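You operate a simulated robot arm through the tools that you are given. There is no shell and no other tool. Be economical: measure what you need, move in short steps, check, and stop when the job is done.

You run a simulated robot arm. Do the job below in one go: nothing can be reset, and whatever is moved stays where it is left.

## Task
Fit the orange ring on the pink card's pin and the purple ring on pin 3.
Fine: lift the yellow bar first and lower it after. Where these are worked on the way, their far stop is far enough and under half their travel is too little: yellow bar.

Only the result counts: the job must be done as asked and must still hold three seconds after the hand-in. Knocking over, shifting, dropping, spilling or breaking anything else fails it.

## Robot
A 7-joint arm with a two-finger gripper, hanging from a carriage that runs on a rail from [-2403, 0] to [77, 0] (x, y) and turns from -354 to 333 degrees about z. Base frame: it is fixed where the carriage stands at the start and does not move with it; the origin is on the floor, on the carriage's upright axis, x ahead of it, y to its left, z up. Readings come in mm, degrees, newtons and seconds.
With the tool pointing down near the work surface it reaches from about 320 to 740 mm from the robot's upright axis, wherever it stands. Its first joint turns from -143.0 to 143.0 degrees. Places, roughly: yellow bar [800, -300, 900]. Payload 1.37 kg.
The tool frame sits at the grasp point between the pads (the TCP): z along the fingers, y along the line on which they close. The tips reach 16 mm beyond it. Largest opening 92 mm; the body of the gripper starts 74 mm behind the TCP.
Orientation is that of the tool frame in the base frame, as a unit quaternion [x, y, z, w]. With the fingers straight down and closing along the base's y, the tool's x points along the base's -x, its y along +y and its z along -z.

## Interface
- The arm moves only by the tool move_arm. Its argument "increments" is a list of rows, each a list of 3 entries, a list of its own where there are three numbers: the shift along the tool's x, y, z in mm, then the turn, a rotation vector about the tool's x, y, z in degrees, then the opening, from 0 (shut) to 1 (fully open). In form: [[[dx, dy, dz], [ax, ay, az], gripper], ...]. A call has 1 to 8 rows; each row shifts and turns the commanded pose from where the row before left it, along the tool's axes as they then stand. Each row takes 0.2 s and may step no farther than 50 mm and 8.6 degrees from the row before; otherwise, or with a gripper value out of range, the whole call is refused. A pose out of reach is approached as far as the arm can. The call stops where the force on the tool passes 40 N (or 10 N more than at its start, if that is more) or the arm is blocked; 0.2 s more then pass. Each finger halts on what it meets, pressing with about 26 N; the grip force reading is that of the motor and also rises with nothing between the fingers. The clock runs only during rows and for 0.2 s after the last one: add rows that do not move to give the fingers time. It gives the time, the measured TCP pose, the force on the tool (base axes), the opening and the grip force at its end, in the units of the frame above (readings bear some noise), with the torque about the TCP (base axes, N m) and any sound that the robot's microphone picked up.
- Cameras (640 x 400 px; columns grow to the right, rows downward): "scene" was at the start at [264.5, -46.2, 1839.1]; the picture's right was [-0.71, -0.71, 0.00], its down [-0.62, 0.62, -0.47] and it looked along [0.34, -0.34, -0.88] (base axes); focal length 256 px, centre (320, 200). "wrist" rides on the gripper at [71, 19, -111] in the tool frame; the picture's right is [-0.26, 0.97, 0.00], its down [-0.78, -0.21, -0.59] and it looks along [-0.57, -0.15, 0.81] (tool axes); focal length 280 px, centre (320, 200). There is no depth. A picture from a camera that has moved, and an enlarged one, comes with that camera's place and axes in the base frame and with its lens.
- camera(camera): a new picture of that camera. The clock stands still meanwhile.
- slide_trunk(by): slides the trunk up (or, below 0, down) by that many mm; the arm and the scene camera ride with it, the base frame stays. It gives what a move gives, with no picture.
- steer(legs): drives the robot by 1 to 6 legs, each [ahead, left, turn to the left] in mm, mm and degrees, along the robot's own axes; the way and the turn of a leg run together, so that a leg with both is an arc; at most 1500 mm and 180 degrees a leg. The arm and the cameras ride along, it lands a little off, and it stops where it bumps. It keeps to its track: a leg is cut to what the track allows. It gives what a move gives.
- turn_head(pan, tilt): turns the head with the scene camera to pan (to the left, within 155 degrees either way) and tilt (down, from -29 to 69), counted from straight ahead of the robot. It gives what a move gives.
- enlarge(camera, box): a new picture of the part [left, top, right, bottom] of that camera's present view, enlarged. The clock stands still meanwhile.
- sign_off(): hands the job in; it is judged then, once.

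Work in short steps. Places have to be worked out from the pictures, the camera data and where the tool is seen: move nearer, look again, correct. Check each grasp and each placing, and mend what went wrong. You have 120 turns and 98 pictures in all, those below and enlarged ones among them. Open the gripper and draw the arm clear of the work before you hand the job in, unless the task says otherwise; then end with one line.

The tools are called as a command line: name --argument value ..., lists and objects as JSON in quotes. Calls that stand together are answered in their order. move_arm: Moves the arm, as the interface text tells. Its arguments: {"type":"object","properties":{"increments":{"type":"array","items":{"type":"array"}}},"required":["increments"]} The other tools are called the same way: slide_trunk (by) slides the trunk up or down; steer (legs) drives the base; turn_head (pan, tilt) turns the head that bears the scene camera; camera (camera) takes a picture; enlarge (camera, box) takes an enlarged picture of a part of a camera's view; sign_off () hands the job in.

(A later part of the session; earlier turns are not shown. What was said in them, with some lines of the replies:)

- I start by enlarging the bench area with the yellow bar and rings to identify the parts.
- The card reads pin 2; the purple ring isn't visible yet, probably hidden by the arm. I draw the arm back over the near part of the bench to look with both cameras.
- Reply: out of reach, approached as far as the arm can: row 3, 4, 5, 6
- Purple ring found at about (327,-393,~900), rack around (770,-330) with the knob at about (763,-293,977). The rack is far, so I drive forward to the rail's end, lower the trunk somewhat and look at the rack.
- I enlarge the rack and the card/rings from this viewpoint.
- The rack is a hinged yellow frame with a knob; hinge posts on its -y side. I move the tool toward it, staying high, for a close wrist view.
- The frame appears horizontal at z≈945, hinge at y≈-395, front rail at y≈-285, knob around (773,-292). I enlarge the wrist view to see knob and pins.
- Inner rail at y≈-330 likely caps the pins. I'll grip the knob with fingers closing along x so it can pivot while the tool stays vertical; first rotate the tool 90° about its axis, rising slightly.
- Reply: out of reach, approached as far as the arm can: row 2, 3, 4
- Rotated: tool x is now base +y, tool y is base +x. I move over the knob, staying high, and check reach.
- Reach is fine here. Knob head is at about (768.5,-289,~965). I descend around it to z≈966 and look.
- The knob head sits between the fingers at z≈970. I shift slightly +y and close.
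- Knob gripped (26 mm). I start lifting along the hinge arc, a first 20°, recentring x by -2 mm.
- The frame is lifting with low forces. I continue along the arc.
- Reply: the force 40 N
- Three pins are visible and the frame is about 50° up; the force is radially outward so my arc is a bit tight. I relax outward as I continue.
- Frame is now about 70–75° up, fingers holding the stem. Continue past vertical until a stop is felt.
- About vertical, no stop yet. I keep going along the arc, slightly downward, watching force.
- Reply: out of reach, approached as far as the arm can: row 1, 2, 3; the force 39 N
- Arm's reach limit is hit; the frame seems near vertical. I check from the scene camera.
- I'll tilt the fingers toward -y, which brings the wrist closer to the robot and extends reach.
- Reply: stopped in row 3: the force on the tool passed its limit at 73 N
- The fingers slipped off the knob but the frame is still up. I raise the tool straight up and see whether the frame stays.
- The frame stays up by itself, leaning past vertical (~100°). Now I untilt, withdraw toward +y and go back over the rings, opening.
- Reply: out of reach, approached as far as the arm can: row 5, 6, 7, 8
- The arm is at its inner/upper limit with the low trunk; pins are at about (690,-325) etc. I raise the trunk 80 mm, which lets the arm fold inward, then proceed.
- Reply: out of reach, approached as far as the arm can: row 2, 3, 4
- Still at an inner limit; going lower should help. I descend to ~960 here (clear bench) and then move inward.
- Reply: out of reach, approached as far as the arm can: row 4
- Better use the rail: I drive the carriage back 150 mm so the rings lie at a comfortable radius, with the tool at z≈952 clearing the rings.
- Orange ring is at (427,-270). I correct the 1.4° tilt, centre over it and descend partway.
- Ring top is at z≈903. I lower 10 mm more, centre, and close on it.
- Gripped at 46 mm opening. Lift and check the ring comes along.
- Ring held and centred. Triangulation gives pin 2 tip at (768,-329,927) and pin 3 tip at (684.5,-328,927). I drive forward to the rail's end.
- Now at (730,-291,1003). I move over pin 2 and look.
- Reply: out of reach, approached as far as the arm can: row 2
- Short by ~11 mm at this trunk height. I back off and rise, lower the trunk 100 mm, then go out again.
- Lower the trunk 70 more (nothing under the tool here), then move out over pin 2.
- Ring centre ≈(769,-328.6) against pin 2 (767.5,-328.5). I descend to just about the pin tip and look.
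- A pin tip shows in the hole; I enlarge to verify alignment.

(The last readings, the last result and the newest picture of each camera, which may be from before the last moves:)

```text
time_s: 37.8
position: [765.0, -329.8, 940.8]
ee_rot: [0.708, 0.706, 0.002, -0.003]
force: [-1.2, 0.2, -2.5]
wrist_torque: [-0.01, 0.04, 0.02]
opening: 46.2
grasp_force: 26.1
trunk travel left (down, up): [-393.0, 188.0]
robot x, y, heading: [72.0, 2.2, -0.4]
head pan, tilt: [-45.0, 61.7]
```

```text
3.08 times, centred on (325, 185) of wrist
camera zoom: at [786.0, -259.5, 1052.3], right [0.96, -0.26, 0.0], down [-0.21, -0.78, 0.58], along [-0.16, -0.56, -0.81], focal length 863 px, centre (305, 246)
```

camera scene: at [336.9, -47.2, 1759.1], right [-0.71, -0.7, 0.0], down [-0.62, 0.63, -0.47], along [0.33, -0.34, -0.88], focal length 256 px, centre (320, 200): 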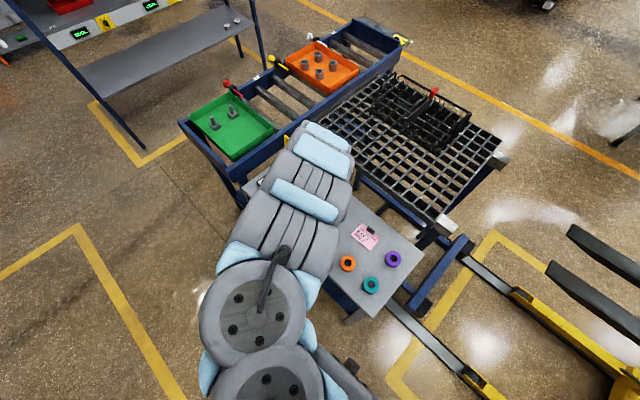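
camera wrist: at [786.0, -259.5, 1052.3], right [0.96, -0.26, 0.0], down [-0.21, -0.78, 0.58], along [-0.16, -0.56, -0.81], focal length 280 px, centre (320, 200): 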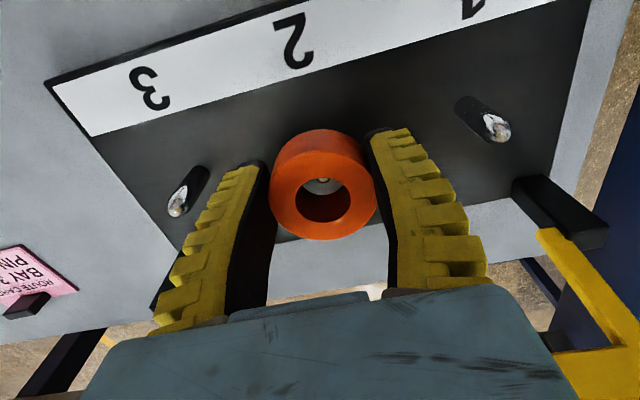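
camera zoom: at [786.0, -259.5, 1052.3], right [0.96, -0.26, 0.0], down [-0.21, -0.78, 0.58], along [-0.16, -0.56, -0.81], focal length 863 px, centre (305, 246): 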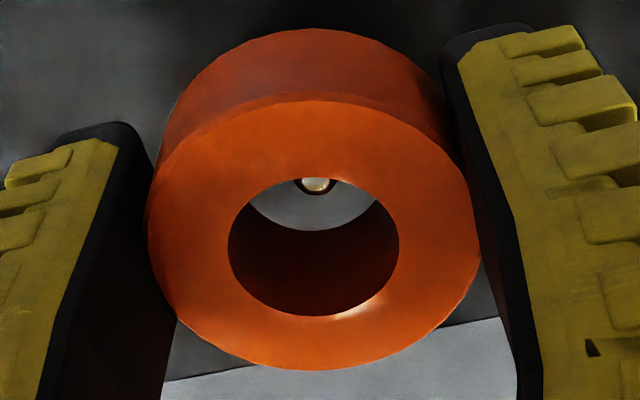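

Pin tip is visible and within the hole within ~2 mm. I nudge +1 y and descend in small steps watching force.

move_arm --increments '[[[1.5, 1, 8], [0, 0, 0], 0.2], [[0, 0, 8], [0, 0, 0], 0.2], [[0, 0, 8], [0, 0, 0], 0.2], [[0, 0, 0], [0, 0, 0], 0.2]]'

enlarge --camera "wrist" --box '[200, 80, 440, 260]'

```text
time_s: 38.8
position: [766.3, -330.1, 918.0]
ee_rot: [0.707, 0.707, 0.002, -0.003]
force: [0.3, -0.2, -2.6]
wrist_torque: [0.04, 0.03, -0.03]
opening: 46.2
grasp_force: 26.0
trunk travel left (down, up): [-393.0, 188.0]
robot x, y, heading: [73.8, -1.9, 0.2]
head pan, tilt: [-45.0, 61.7]
```

```text
2.22 times, centred on (320, 170) of wrist
camera zoom: at [787.1, -259.2, 1029.3], right [0.96, -0.26, 0.0], down [-0.21, -0.78, 0.58], along [-0.16, -0.56, -0.81], focal length 623 px, centre (320, 267)
```

zoom: 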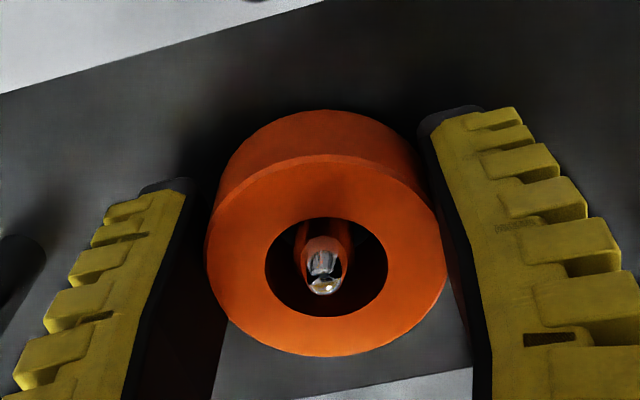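

The pin is in the hole, centred. Lower further until it seats.

move_arm --increments '[[[0, 0, 6], [0, 0, 0], 0.2], [[0, 0, 5], [0, 0, 0], 0.2], [[0, 0, 3], [0, 0, 0], 0.2], [[0, 0, 0], [0, 0, 0], 0.2]]'

```text
time_s: 40.0
position: [768.3, -331.4, 907.7]
ee_rot: [0.708, 0.706, 0.003, -0.002]
force: [-7.0, 4.6, 27.4]
wrist_torque: [-0.18, 0.23, 0.02]
opening: 47.6
grasp_force: 26.1
trunk travel left (down, up): [-393.0, 188.0]
robot x, y, heading: [71.1, -0.9, -0.1]
head pan, tilt: [-45.0, 61.7]
stopped in row 4: the force on the tool passed its limit at 41 N (the readings are from after the stop); the commanded pose is now the measured one
```

Seated at z≈908 as expected. I ease off 2 mm, open and rise.

move_arm --increments '[[[0, 0, -2], [0, 0, 0], 0.4], [[0, 0, 0], [0, 0, 0], 0.75], [[0, 0, 0], [0, 0, 0], 0.75], [[0, 0, -25], [0, 0, 0], 0.75], [[0, 0, -35], [0, 0, 0], 0.75], [[20, -10, -20], [0, 0, 0], 0.75], [[0, 0, 0], [0, 0, 0], 0.75]]'

camera --camera "wrist"

```text
time_s: 41.6
position: [755.4, -311.9, 987.0]
ee_rot: [0.707, 0.707, 0.003, -0.002]
force: [0.1, 0.2, 0.3]
wrist_torque: [0.0, 0.02, 0.0]
opening: 71.1
grasp_force: 1.5
trunk travel left (down, up): [-393.0, 188.0]
robot x, y, heading: [69.7, 2.0, -0.2]
head pan, tilt: [-45.0, 61.7]
```

```text
61 pictures are left
camera wrist: at [776.6, -241.5, 1098.4], right [0.96, -0.26, 0.0], down [-0.21, -0.78, 0.58], along [-0.15, -0.56, -0.81], focal length 280 px, centre (320, 200)
```

wrist: 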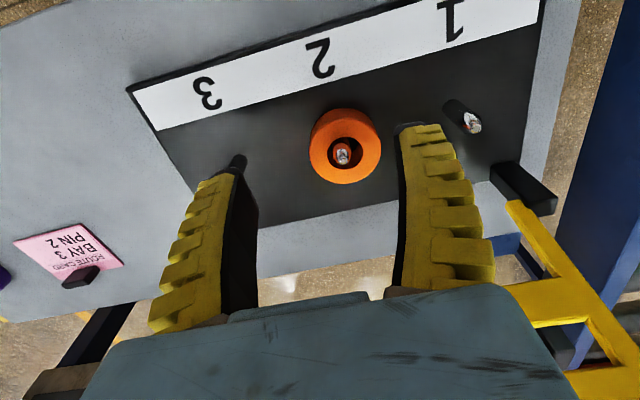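

Orange sits on pin 2. Now drive the carriage back 300 mm for the purple ring, with the tool high.

steer --legs '[[-300, 0, 0]]'

move_arm --increments '[[[-20, -30, 5], [0, 0, 0], 0.9], [[-20, -30, 5], [0, 0, 0], 0.9], [[-20, -30, 10], [0, 0, 0], 0.9], [[-19, -30, 15], [0, 0, 0], 0.9], [[0, 0, 0], [0, 0, 0], 0.9]]'

camera --camera "wrist"

```text
time_s: 43.6
position: [459.3, -315.0, 986.8]
ee_rot: [0.709, 0.705, 0.003, -0.002]
force: [-0.1, -0.3, 0.3]
wrist_torque: [-0.01, -0.03, 0.01]
opening: 70.9
grasp_force: 1.5
trunk travel left (down, up): [-393.0, 188.0]
robot x, y, heading: [-220.9, 2.3, -0.4]
head pan, tilt: [-45.0, 61.7]
```

```text
time_s: 44.8
position: [337.8, -392.3, 951.0]
ee_rot: [0.709, 0.705, 0.002, -0.001]
force: [0.6, -0.3, -0.3]
wrist_torque: [-0.01, -0.03, -0.03]
opening: 84.0
grasp_force: 0.8
trunk travel left (down, up): [-393.0, 188.0]
robot x, y, heading: [-217.6, -0.8, -0.2]
head pan, tilt: [-45.0, 61.7]
```

```text
60 pictures are left
camera wrist: at [357.5, -322.6, 1062.1], right [0.96, -0.27, 0.0], down [-0.22, -0.78, 0.58], along [-0.16, -0.56, -0.81], focal length 280 px, centre (320, 200)
```

wrist: 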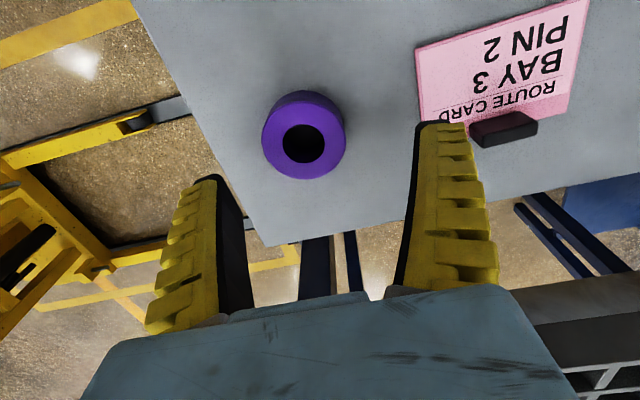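

Purple ring at ≈(328,-388). I centre and descend to grasp height in two steps.

move_arm --increments '[[[3, -10, 20], [0, 0, -0.4], 0.85], [[0, 0, 20], [0, 0, 0], 0.85], [[0, 0, 0], [0, 0, 0], 0.85]]'

camera --camera "wrist"

```text
time_s: 45.6
position: [327.5, -389.2, 911.9]
ee_rot: [0.706, 0.708, 0.003, -0.002]
force: [0.0, -0.1, 0.1]
wrist_torque: [-0.03, 0.0, -0.03]
opening: 79.5
grasp_force: 1.1
trunk travel left (down, up): [-393.0, 188.0]
robot x, y, heading: [-221.9, -1.8, -0.1]
head pan, tilt: [-45.0, 61.7]
```

```text
59 pictures are left
camera wrist: at [348.9, -319.6, 1021.8], right [0.97, -0.26, 0.0], down [-0.21, -0.78, 0.58], along [-0.15, -0.56, -0.81], focal length 280 px, centre (320, 200)
```

wrist: 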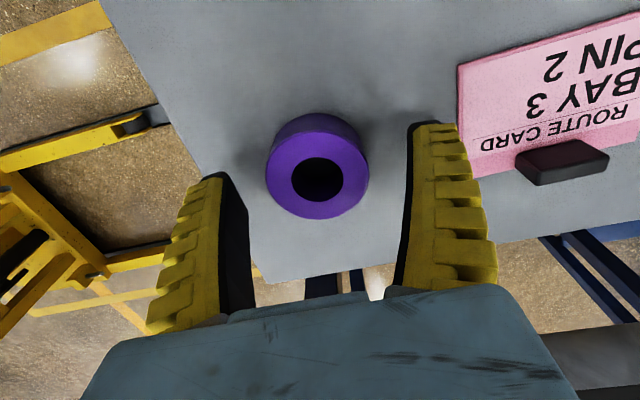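

Aligned as with the orange one. Descend 14 mm and close.

move_arm --increments '[[[0, -1, 8], [0, 0, 0], 0.85], [[0, 0, 6], [0, 0, 0], 0.85], [[0, 0, 0], [0, 0, 0], 0.5], [[0, 0, 0], [0, 0, 0], 0.2], [[0, 0, 0], [0, 0, 0], 0.2], [[0, 0, 0], [0, 0, 0], 0.2]]'

move_arm --increments '[[[0, 0, -25], [0, 0, 0], 0.2], [[0, 0, -30], [0, 0, 0], 0.2], [[0, 0, 0], [0, 0, 0], 0.2]]'

camera --camera "wrist"

```text
time_s: 47.0
position: [326.3, -390.0, 897.4]
ee_rot: [0.707, 0.708, 0.003, -0.001]
force: [-3.2, 2.3, 9.0]
wrist_torque: [0.0, 0.02, -0.03]
opening: 46.2
grasp_force: 25.5
trunk travel left (down, up): [-393.0, 188.0]
robot x, y, heading: [-223.0, 1.4, 0.0]
head pan, tilt: [-45.0, 61.7]
```

```text
time_s: 47.8
position: [325.7, -392.0, 952.9]
ee_rot: [0.707, 0.707, 0.001, -0.002]
force: [1.2, -0.3, -2.6]
wrist_torque: [-0.02, -0.04, 0.02]
opening: 45.6
grasp_force: 26.3
trunk travel left (down, up): [-393.0, 188.0]
robot x, y, heading: [-223.5, 1.2, -0.4]
head pan, tilt: [-45.0, 61.7]
```

```text
58 pictures are left
camera wrist: at [345.9, -321.1, 1063.2], right [0.97, -0.26, 0.0], down [-0.21, -0.78, 0.58], along [-0.15, -0.56, -0.81], focal length 280 px, centre (320, 200)
```

wrist: 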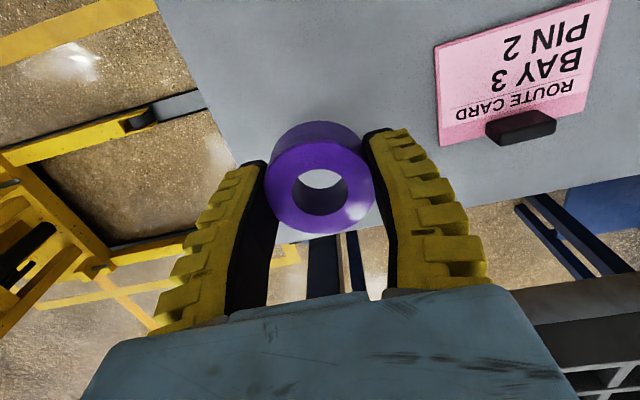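

Purple held. Move to y≈-300, higher, then drive forward.

move_arm --increments '[[[30, 15, -5], [0, 0, 0], 0.2], [[30, 20, -15], [0, 0, 0], 0.2], [[30, 20, -15], [0, 0, 0], 0.2], [[0, 0, 0], [0, 0, 0], 0.2]]'

steer --legs '[[296, 0, 0]]'

camera --camera "wrist"

```text
time_s: 48.8
position: [386.1, -300.7, 985.5]
ee_rot: [0.707, 0.708, 0.001, -0.003]
force: [0.1, 0.2, -2.7]
wrist_torque: [-0.01, 0.01, 0.0]
opening: 45.4
grasp_force: 25.5
out of reach, approached as far as the arm can: row 3
trunk travel left (down, up): [-393.0, 188.0]
robot x, y, heading: [-221.5, -1.6, -0.2]
head pan, tilt: [-45.0, 61.7]
```

```text
time_s: 50.9
position: [680.4, -300.0, 985.1]
ee_rot: [0.706, 0.708, 0.002, -0.003]
force: [0.3, 0.6, -2.1]
wrist_torque: [0.01, 0.01, 0.03]
opening: 45.1
grasp_force: 25.6
trunk travel left (down, up): [-393.0, 188.0]
robot x, y, heading: [73.3, 2.4, -0.4]
head pan, tilt: [-45.0, 61.7]
```

```text
57 pictures are left
camera wrist: at [701.3, -230.4, 1095.0], right [0.97, -0.26, 0.0], down [-0.21, -0.78, 0.58], along [-0.15, -0.56, -0.81], focal length 280 px, centre (320, 200)
```

wrist: 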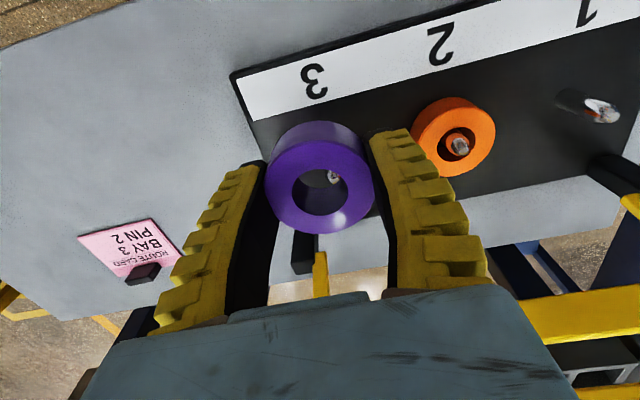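

Pin 3 tip seen at (684,-331). Move over it and descend to near the tip.

move_arm --increments '[[[-16, 2, 0], [0, 0, 0], 0.2], [[-16, 1, 0], [0, 0, 0], 0.2], [[0, 0, 20], [0, 0, 0], 0.2], [[0, 0, 22], [0, 0, 0], 0.2], [[0, 0, 0], [0, 0, 0], 0.2]]'

enlarge --camera "wrist" --box '[200, 80, 440, 260]'

```text
time_s: 52.0
position: [683.9, -331.7, 942.0]
ee_rot: [0.706, 0.709, 0.0, -0.002]
force: [-0.5, 1.0, -2.2]
wrist_torque: [0.0, -0.02, -0.04]
opening: 44.9
grasp_force: 26.0
trunk travel left (down, up): [-393.0, 188.0]
robot x, y, heading: [74.4, -1.5, -0.3]
head pan, tilt: [-45.0, 61.7]
```

```text
2.22 times, centred on (320, 170) of wrist
camera zoom: at [704.6, -261.0, 1052.4], right [0.97, -0.26, 0.0], down [-0.21, -0.78, 0.58], along [-0.15, -0.56, -0.81], focal length 623 px, centre (320, 267)
```

zoom: 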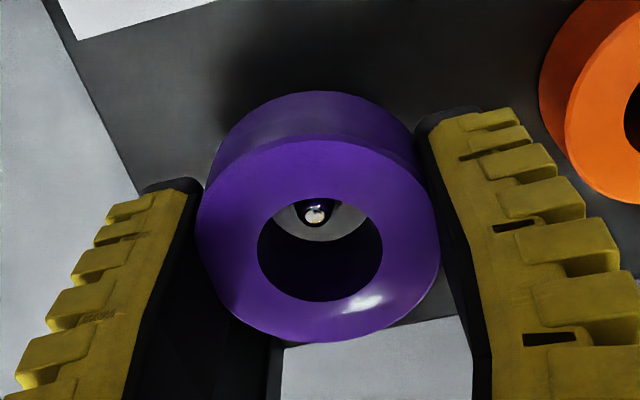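

Pin tip sits well in the hole. Descend further and check.

move_arm --increments '[[[0, 0, 8], [0, 0, 0], 0.2], [[0, 0, 8], [0, 0, 0], 0.2], [[0, 0, 8], [0, 0, 0], 0.2], [[0, 0, 0], [0, 0, 0], 0.2]]'

enlarge --camera "wrist" --box '[200, 80, 440, 260]'

```text
time_s: 53.0
position: [682.2, -331.2, 917.1]
ee_rot: [0.706, 0.708, 0.001, -0.003]
force: [-0.2, -1.1, -2.5]
wrist_torque: [-0.03, -0.03, 0.02]
opening: 45.1
grasp_force: 25.8
trunk travel left (down, up): [-393.0, 188.0]
robot x, y, heading: [75.0, -0.4, -0.3]
head pan, tilt: [-45.0, 61.7]
```

```text
2.22 times, centred on (320, 170) of wrist
camera zoom: at [703.8, -262.0, 1028.2], right [0.97, -0.26, 0.0], down [-0.21, -0.78, 0.58], along [-0.15, -0.56, -0.81], focal length 623 px, centre (320, 267)
```

zoom: 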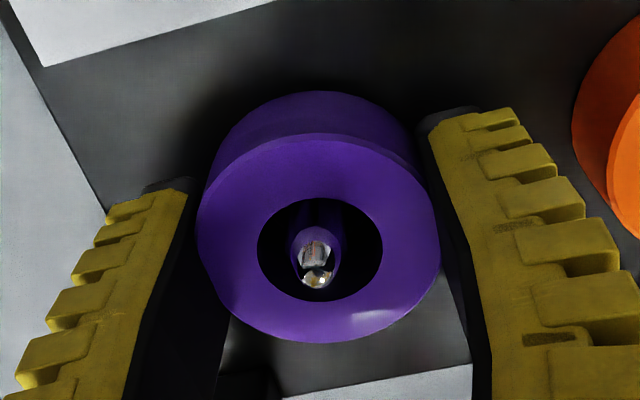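

Pin is through the ring. Lower to seat, then release and rise.

move_arm --increments '[[[0, 0, 5], [0, 0, 0], 0.2], [[0, 0, 4], [0, 0, 0], 0.2], [[0, 0, 0], [0, 0, 0], 0.2]]'

move_arm --increments '[[[0, 0, 0], [0, 0, 0], 0.6], [[0, 0, 0], [0, 0, 0], 0.68], [[0, 0, 0], [0, 0, 0], 0.68], [[0, 0, -25], [0, 0, 0], 0.68], [[0, 0, -30], [0, 0, 0], 0.68], [[15, 0, -20], [0, 0, 0], 0.68], [[0, 0, 0], [0, 0, 0], 0.68]]'

camera --camera "wrist"

```text
time_s: 53.9
position: [685.9, -332.5, 909.8]
ee_rot: [0.706, 0.708, 0.003, -0.002]
force: [-4.1, 1.2, 11.6]
wrist_torque: [-0.11, -0.11, -0.08]
opening: 44.8
grasp_force: 26.2
trunk travel left (down, up): [-393.0, 188.0]
robot x, y, heading: [71.1, -1.0, -0.1]
head pan, tilt: [-45.0, 61.7]
```

```text
time_s: 55.5
position: [684.8, -318.7, 985.2]
ee_rot: [0.706, 0.709, 0.003, -0.004]
force: [-0.6, 0.7, 0.8]
wrist_torque: [0.02, -0.02, -0.01]
opening: 65.1
grasp_force: 1.7
trunk travel left (down, up): [-393.0, 188.0]
robot x, y, heading: [74.2, 2.6, -0.5]
head pan, tilt: [-45.0, 61.7]
```

```text
54 pictures are left
camera wrist: at [705.4, -248.0, 1095.4], right [0.97, -0.26, 0.0], down [-0.21, -0.78, 0.58], along [-0.15, -0.56, -0.81], focal length 280 px, centre (320, 200)
```

wrist: 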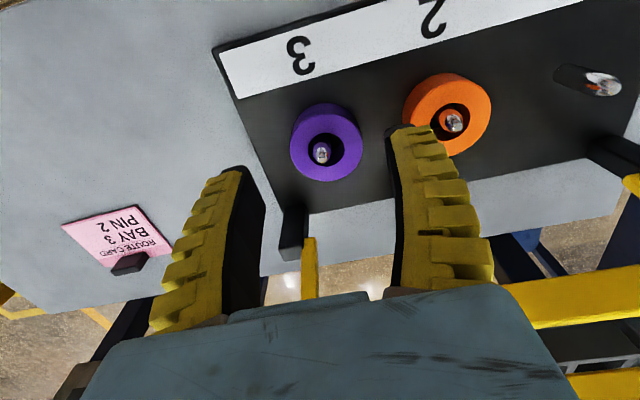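

Both rings are on their pins. Now to lower the frame: I rise and extend near x=768 in front of the frame for a view of the knob.

move_arm --increments '[[[5, 20, -20], [0, 0, 0], 0.68], [[5, 25, -25], [0, 0, 0], 0.68], [[0, 25, -25], [0, 0, 0], 0.68], [[0, 13, -25], [0, 0, 0], 0.68], [[0, 0, 0], [0, 0, 0], 0.68]]'

camera --camera "wrist"

camera --camera "scene"

```text
time_s: 56.6
position: [768.9, -308.4, 1079.0]
ee_rot: [0.706, 0.708, 0.003, -0.002]
force: [0.2, 0.6, 0.1]
wrist_torque: [-0.01, 0.0, 0.02]
opening: 64.8
grasp_force: 1.6
trunk travel left (down, up): [-393.0, 188.0]
robot x, y, heading: [75.1, 0.7, -0.1]
head pan, tilt: [-45.0, 61.7]
```

```text
53 pictures are left
camera wrist: at [789.1, -238.4, 1189.4], right [0.97, -0.26, 0.0], down [-0.21, -0.78, 0.58], along [-0.15, -0.56, -0.81], focal length 280 px, centre (320, 200)
```

wrist: 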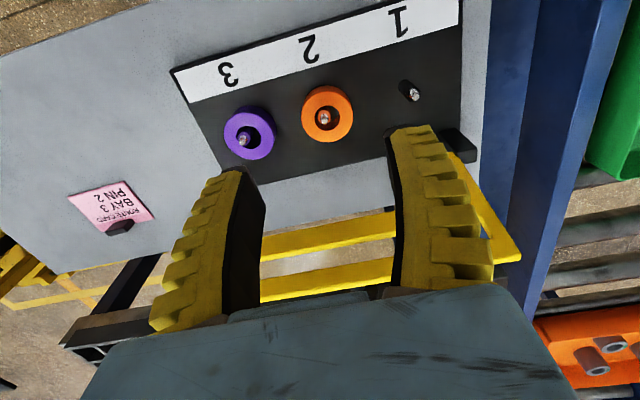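

```text
52 pictures are left
camera scene: at [337.6, -47.2, 1729.1], right [-0.71, -0.7, 0.0], down [-0.62, 0.63, -0.47], along [0.33, -0.34, -0.88], focal length 256 px, centre (320, 200)
```

scene: 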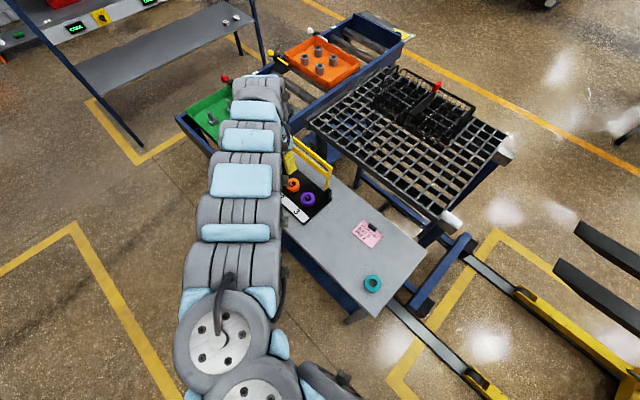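

Enlarge the scene view on the raised frame to judge its angle and the knob.

enlarge --camera "scene" --box '[260, 120, 360, 240]'

```text
3.33 times, centred on (310, 180) of scene
camera zoom: at [337.6, -47.2, 1729.1], right [-0.71, -0.7, 0.0], down [-0.62, 0.63, -0.47], along [0.33, -0.34, -0.88], focal length 852 px, centre (353, 267)
```

zoom: 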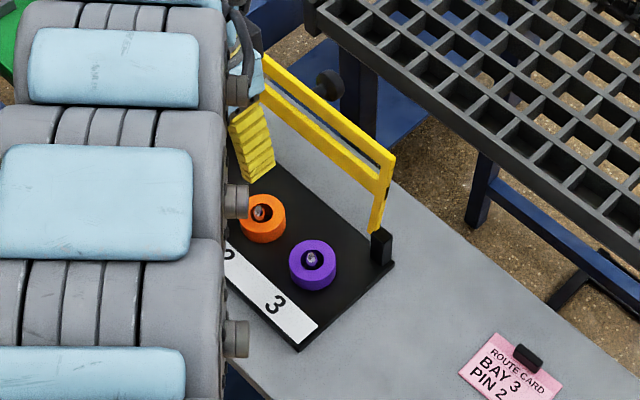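

The frame leans back ~103°, knob head at about (768,-454,1033). I tilt the tool 30° (fingers toward -y) for reach and move above the knob.

move_arm --increments '[[[0, 0, -5], [0, -7.5, 0], 0.65], [[0, 0, -5], [0, -7.5, 0], 0.65], [[0, 0, -5], [0, -7.5, 0], 0.65], [[0, 0, 0], [0, -7.5, 0], 0.65], [[-25, 0, 5], [0, 0, 0], 0.65], [[-25, 0, 5], [0, 0, 0], 0.65], [[-25, 0, 5], [0, 0, 0], 0.65], [[0, 0, 0], [0, 0, 0], 0.65]]'

camera --camera "wrist"

```text
time_s: 58.5
position: [766.7, -379.0, 1119.6]
ee_rot: [0.682, 0.685, -0.18, 0.18]
force: [0.3, 0.1, 0.7]
wrist_torque: [0.0, -0.03, 0.04]
opening: 62.5
grasp_force: 1.8
out of reach, approached as far as the arm can: row 3
trunk travel left (down, up): [-393.0, 188.0]
robot x, y, heading: [71.7, -1.2, -0.0]
head pan, tilt: [-45.0, 61.7]
```

```text
50 pictures are left
camera wrist: at [787.3, -262.7, 1179.1], right [0.97, -0.23, 0.13], down [-0.21, -0.39, 0.9], along [-0.15, -0.89, -0.42], focal length 280 px, centre (320, 200)
```

wrist: 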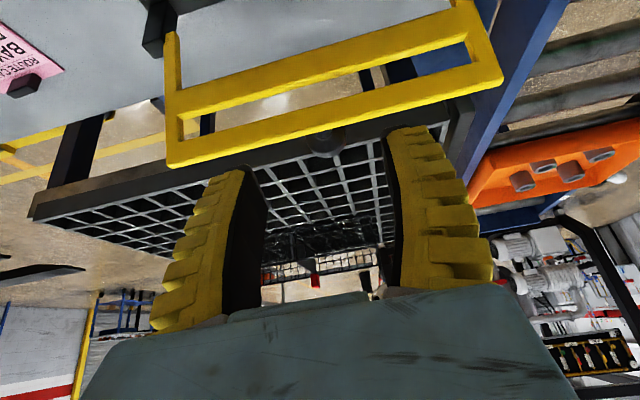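

Knob confirmed at (768,-454,1035), centred between the fingers. Move above and behind, then check.

move_arm --increments '[[[-29, 1, 24], [0, 0, 0], 0.65], [[-29, 0, 25], [0, 0, 0], 0.65], [[0, 0, 0], [0, 0, 0], 0.65]]'

camera --camera "wrist"

```text
time_s: 59.2
position: [766.7, -454.5, 1103.9]
ee_rot: [0.683, 0.684, -0.181, 0.181]
force: [0.1, -0.6, 0.6]
wrist_torque: [0.0, 0.0, 0.01]
opening: 62.4
grasp_force: 1.7
trunk travel left (down, up): [-393.0, 188.0]
robot x, y, heading: [73.0, 0.2, -0.2]
head pan, tilt: [-45.0, 61.7]
```

```text
49 pictures are left
camera wrist: at [787.4, -338.3, 1164.4], right [0.97, -0.22, 0.13], down [-0.21, -0.39, 0.9], along [-0.15, -0.89, -0.42], focal length 280 px, centre (320, 200)
```

wrist: 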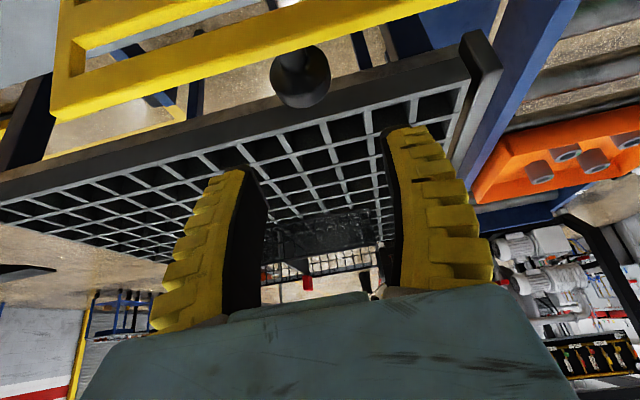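

Knob head refined to ≈(769,-446,1043). Descend onto it in two rows and look before closing.

move_arm --increments '[[[17, 2, 23], [0, 0, 0], 0.65], [[17, 0, 22], [0, 0, 0], 0.65], [[0, 0, 0], [0, 0, 0], 0.65]]'

camera --camera "wrist"

```text
time_s: 60.0
position: [770.7, -446.3, 1047.0]
ee_rot: [0.683, 0.685, -0.181, 0.18]
force: [-0.2, -0.4, -0.3]
wrist_torque: [0.01, -0.01, 0.0]
opening: 62.4
grasp_force: 2.2
trunk travel left (down, up): [-393.0, 188.0]
robot x, y, heading: [72.1, 1.1, -0.3]
head pan, tilt: [-45.0, 61.7]
```

```text
48 pictures are left
camera wrist: at [791.1, -330.2, 1108.0], right [0.97, -0.23, 0.13], down [-0.21, -0.39, 0.9], along [-0.15, -0.89, -0.42], focal length 280 px, centre (320, 200)
```

wrist: 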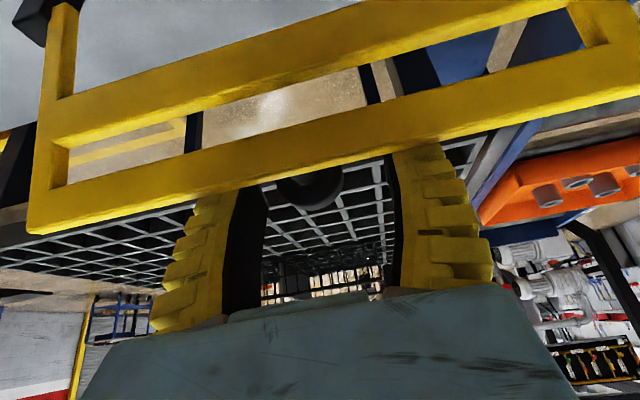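

Knob head sits between the pads at TCP height. Lower 3 mm and close.

move_arm --increments '[[[1.5, 0, 2.5], [0, 0, 0], 0.4], [[0, 0, 0], [0, 0, 0], 0], [[0, 0, 0], [0, 0, 0], 0], [[0, 0, 0], [0, 0, 0], 0]]'

camera --camera "wrist"

```text
time_s: 61.0
position: [768.0, -446.9, 1042.7]
ee_rot: [0.683, 0.685, -0.182, 0.179]
force: [-18.1, 1.7, 3.2]
wrist_torque: [0.25, 0.07, 0.09]
opening: 24.9
grasp_force: 28.2
trunk travel left (down, up): [-393.0, 188.0]
robot x, y, heading: [69.7, 3.7, -0.2]
head pan, tilt: [-45.0, 61.7]
```

```text
47 pictures are left
camera wrist: at [787.9, -330.9, 1103.7], right [0.97, -0.23, 0.12], down [-0.21, -0.39, 0.9], along [-0.16, -0.89, -0.42], focal length 280 px, centre (320, 200)
```

wrist: 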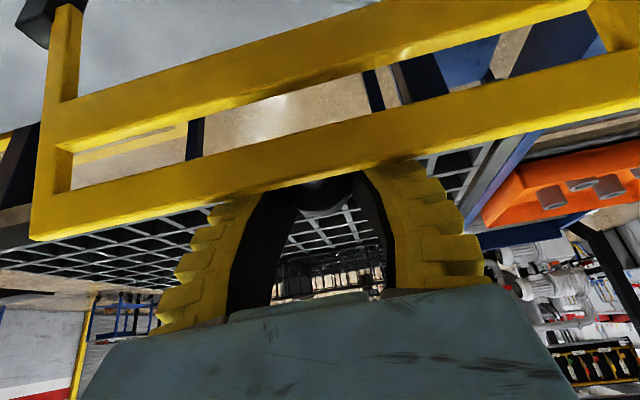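

Knob gripped. I reverse along the computed arc (hinge ≈(-396,942), r≈112), first 30°.

move_arm --increments '[[[6, -1.5, -7.7], [0, 0, 0], 0], [[6.1, 0, -7.8], [0, 0, 0], 0], [[14.6, 0, -13.2], [0, 0, 0], 0], [[16.7, 0, -10.3], [0, 0, 0], 0], [[0, 0, 0], [0, 0, 0], 0]]'

camera --camera "wrist"

```text
time_s: 62.2
position: [767.7, -387.8, 1057.4]
ee_rot: [0.682, 0.685, -0.181, 0.178]
force: [-2.5, -6.9, -22.8]
wrist_torque: [-0.56, 0.04, 0.04]
opening: 24.5
grasp_force: 28.2
trunk travel left (down, up): [-393.0, 188.0]
robot x, y, heading: [71.8, -0.2, -0.1]
head pan, tilt: [-45.0, 61.7]
```

```text
46 pictures are left
camera wrist: at [787.4, -271.5, 1117.0], right [0.97, -0.22, 0.13], down [-0.21, -0.39, 0.9], along [-0.15, -0.89, -0.42], focal length 280 px, centre (320, 200)
```

wrist: 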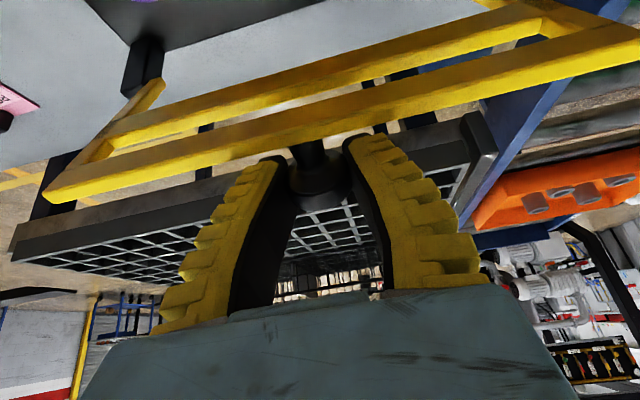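

Following well; a slight downward pull says my radius is a touch large. Continue with gradual untilting.

move_arm --increments '[[[19.5, 0, -4.9], [0, 5, 0], 0], [[19.7, 0, -2.0], [0, 5, 0], 0], [[19.4, 0, 2.8], [0, 5, 0], 0], [[0, 0, 0], [0, 0, 0], 0]]'

camera --camera "wrist"

```text
time_s: 63.2
position: [767.9, -335.4, 1036.0]
ee_rot: [0.701, 0.702, -0.093, 0.09]
force: [-3.9, -11.5, -6.8]
wrist_torque: [-0.83, 0.02, -0.03]
opening: 23.6
grasp_force: 28.1
trunk travel left (down, up): [-393.0, 188.0]
robot x, y, heading: [76.0, 2.7, -0.6]
head pan, tilt: [-45.0, 61.7]
```

```text
45 pictures are left
camera wrist: at [787.8, -239.0, 1124.8], right [0.97, -0.25, 0.06], down [-0.21, -0.61, 0.77], along [-0.16, -0.75, -0.64], focal length 280 px, centre (320, 200)
```

wrist: 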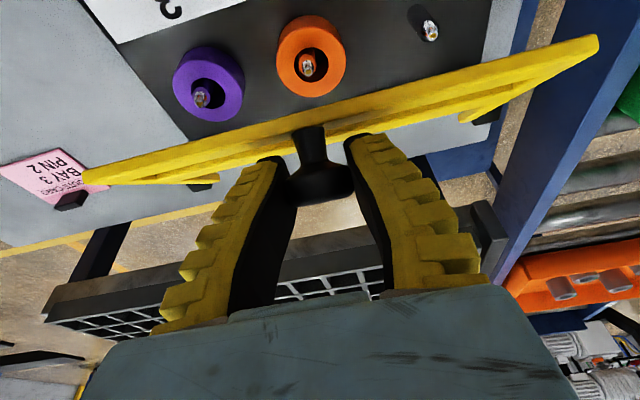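

Frame at about 45° and under control. Continue down.

move_arm --increments '[[[18, 0, 7.6], [0, 5, 0], 0], [[15.4, 0, 12.1], [0, 5, 0], 0], [[11.8, 0, 15.6], [0, 5, 0], 0], [[0, 0, 0], [0, 0, 0], 0]]'

camera --camera "wrist"

```text
time_s: 64.2
position: [766.3, -294.8, 994.5]
ee_rot: [0.705, 0.709, 0.002, -0.004]
force: [-10.1, -2.9, 3.4]
wrist_torque: [-0.68, 0.03, 0.01]
opening: 20.8
grasp_force: 28.0
trunk travel left (down, up): [-393.0, 188.0]
robot x, y, heading: [73.1, -1.7, -0.2]
head pan, tilt: [-45.0, 61.7]
```

```text
44 pictures are left
camera wrist: at [787.5, -225.5, 1104.4], right [0.97, -0.26, 0.0], down [-0.21, -0.78, 0.58], along [-0.15, -0.56, -0.81], focal length 280 px, centre (320, 200)
```

wrist: 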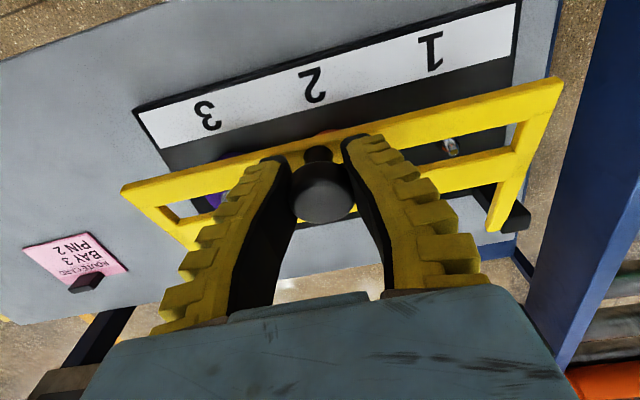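

Nearly closed. Last steps down to the rest position.

move_arm --increments '[[[4, 0, 9], [0, 0, 0], 0], [[3.4, 0, 9.2], [0, 0, 0], 0], [[1.2, 0, 6], [0, 0, 0], 0], [[0, 0, 4], [0, 0, 0], 0], [[0, 0, 0], [0, 0, 0], 0]]'

camera --camera "wrist"

```text
time_s: 65.5
position: [766.8, -287.3, 966.9]
ee_rot: [0.706, 0.708, 0.001, -0.002]
force: [-14.3, -1.3, 21.4]
wrist_torque: [0.01, 0.21, -0.08]
opening: 21.1
grasp_force: 27.8
trunk travel left (down, up): [-393.0, 188.0]
robot x, y, heading: [70.7, -1.1, -0.3]
head pan, tilt: [-45.0, 61.7]
```

```text
43 pictures are left
camera wrist: at [787.9, -217.3, 1077.2], right [0.97, -0.26, 0.0], down [-0.21, -0.78, 0.58], along [-0.15, -0.56, -0.81], focal length 280 px, centre (320, 200)
```

wrist: 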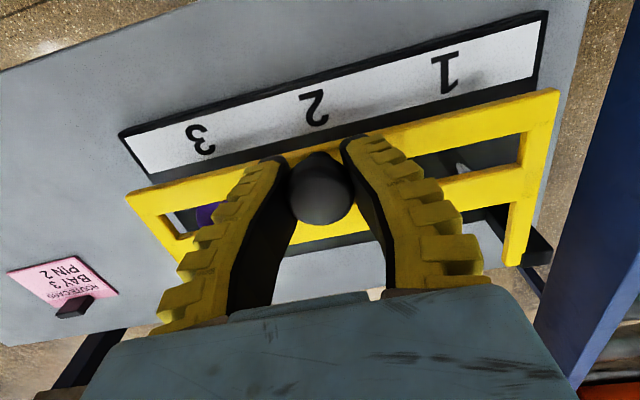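

Closed, matching the initial picture, and pressing on its stop. Open and rise clear.

move_arm --increments '[[[0, 0, -1], [0, 0, 0], 0.5], [[0, 0, 0], [0, 0, 0], 0.8], [[0, 0, 0], [0, 0, 0], 0.8], [[0, 0, -25], [0, 0, 0], 0.8], [[0, 0, -40], [0, 0, 0], 0.8], [[0, 0, -30], [0, 0, 0], 0.8], [[0, 0, 0], [0, 0, 0], 0.8]]'

camera --camera "wrist"

```text
time_s: 67.0
position: [768.7, -288.0, 1061.4]
ee_rot: [0.706, 0.708, 0.002, -0.004]
force: [0.5, 0.1, 0.0]
wrist_torque: [0.02, 0.0, 0.02]
opening: 75.3
grasp_force: 1.2
trunk travel left (down, up): [-393.0, 188.0]
robot x, y, heading: [73.0, -1.0, 0.1]
head pan, tilt: [-45.0, 61.7]
```

```text
42 pictures are left
camera wrist: at [788.9, -217.4, 1172.3], right [0.97, -0.26, 0.0], down [-0.21, -0.78, 0.58], along [-0.15, -0.56, -0.81], focal length 280 px, centre (320, 200)
```

wrist: 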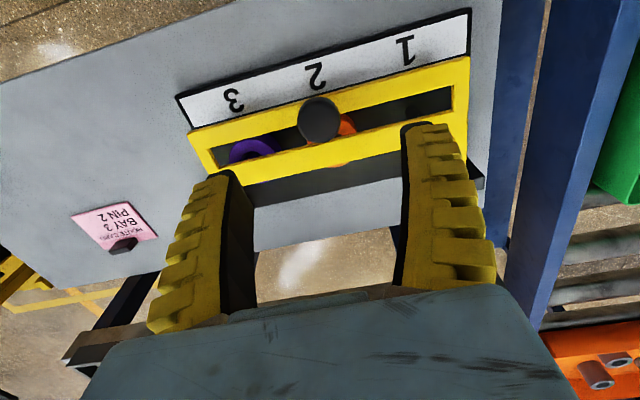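

Bar is down with rings beneath it. I drive back to draw the arm clear and take a final look.

steer --legs '[[-400, 0, 0]]'

camera --camera "scene"

```text
time_s: 69.5
position: [367.8, -288.8, 1061.5]
ee_rot: [0.706, 0.708, 0.001, -0.003]
force: [-0.4, -0.6, -0.1]
wrist_torque: [0.02, 0.0, -0.03]
opening: 75.4
grasp_force: 1.1
trunk travel left (down, up): [-393.0, 188.0]
robot x, y, heading: [-326.4, 0.9, -0.0]
head pan, tilt: [-45.0, 61.7]
```

```text
41 pictures are left
camera scene: at [-62.6, -47.7, 1729.1], right [-0.71, -0.7, 0.0], down [-0.62, 0.63, -0.47], along [0.33, -0.34, -0.88], focal length 256 px, centre (320, 200)
```

scene: 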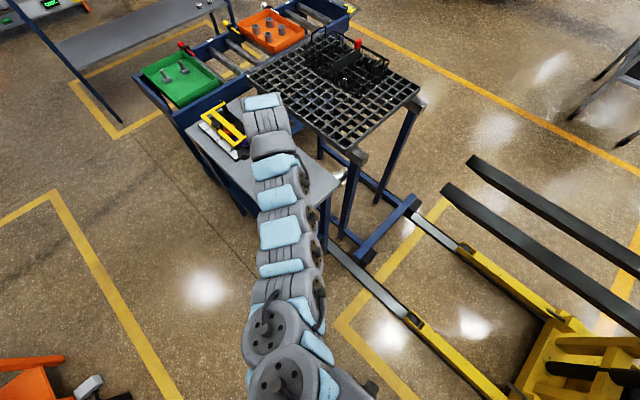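

enlarge --camera "scene" --box '[190, 90, 260, 170]'

```text
5.00 times, centred on (225, 130) of scene
camera zoom: at [-62.6, -47.7, 1729.1], right [-0.71, -0.7, 0.0], down [-0.62, 0.63, -0.47], along [0.33, -0.34, -0.88], focal length 1277 px, centre (795, 550)
```

zoom: 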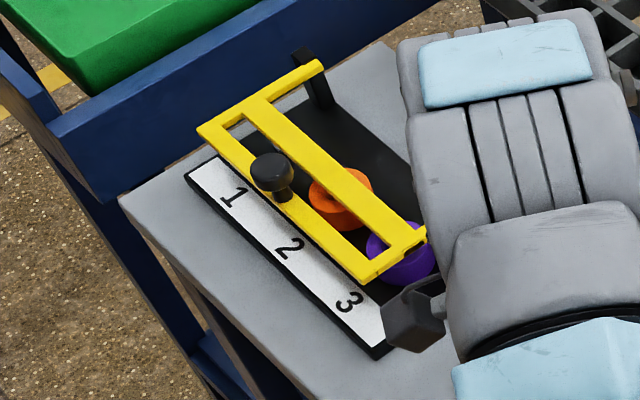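

The enlarged view shows orange on pin 2, purple on pin 3 and the bar down, with the arm clear and the gripper open. I hand in.

sign_off

```text
The job is handed in.
```

The orange ring is on pin 2, the pin the pink card names. The purple ring is on pin 3. I lifted the yellow bar well past half its travel before placing them and lowered it back onto its rest afterwards. The job is handed in.
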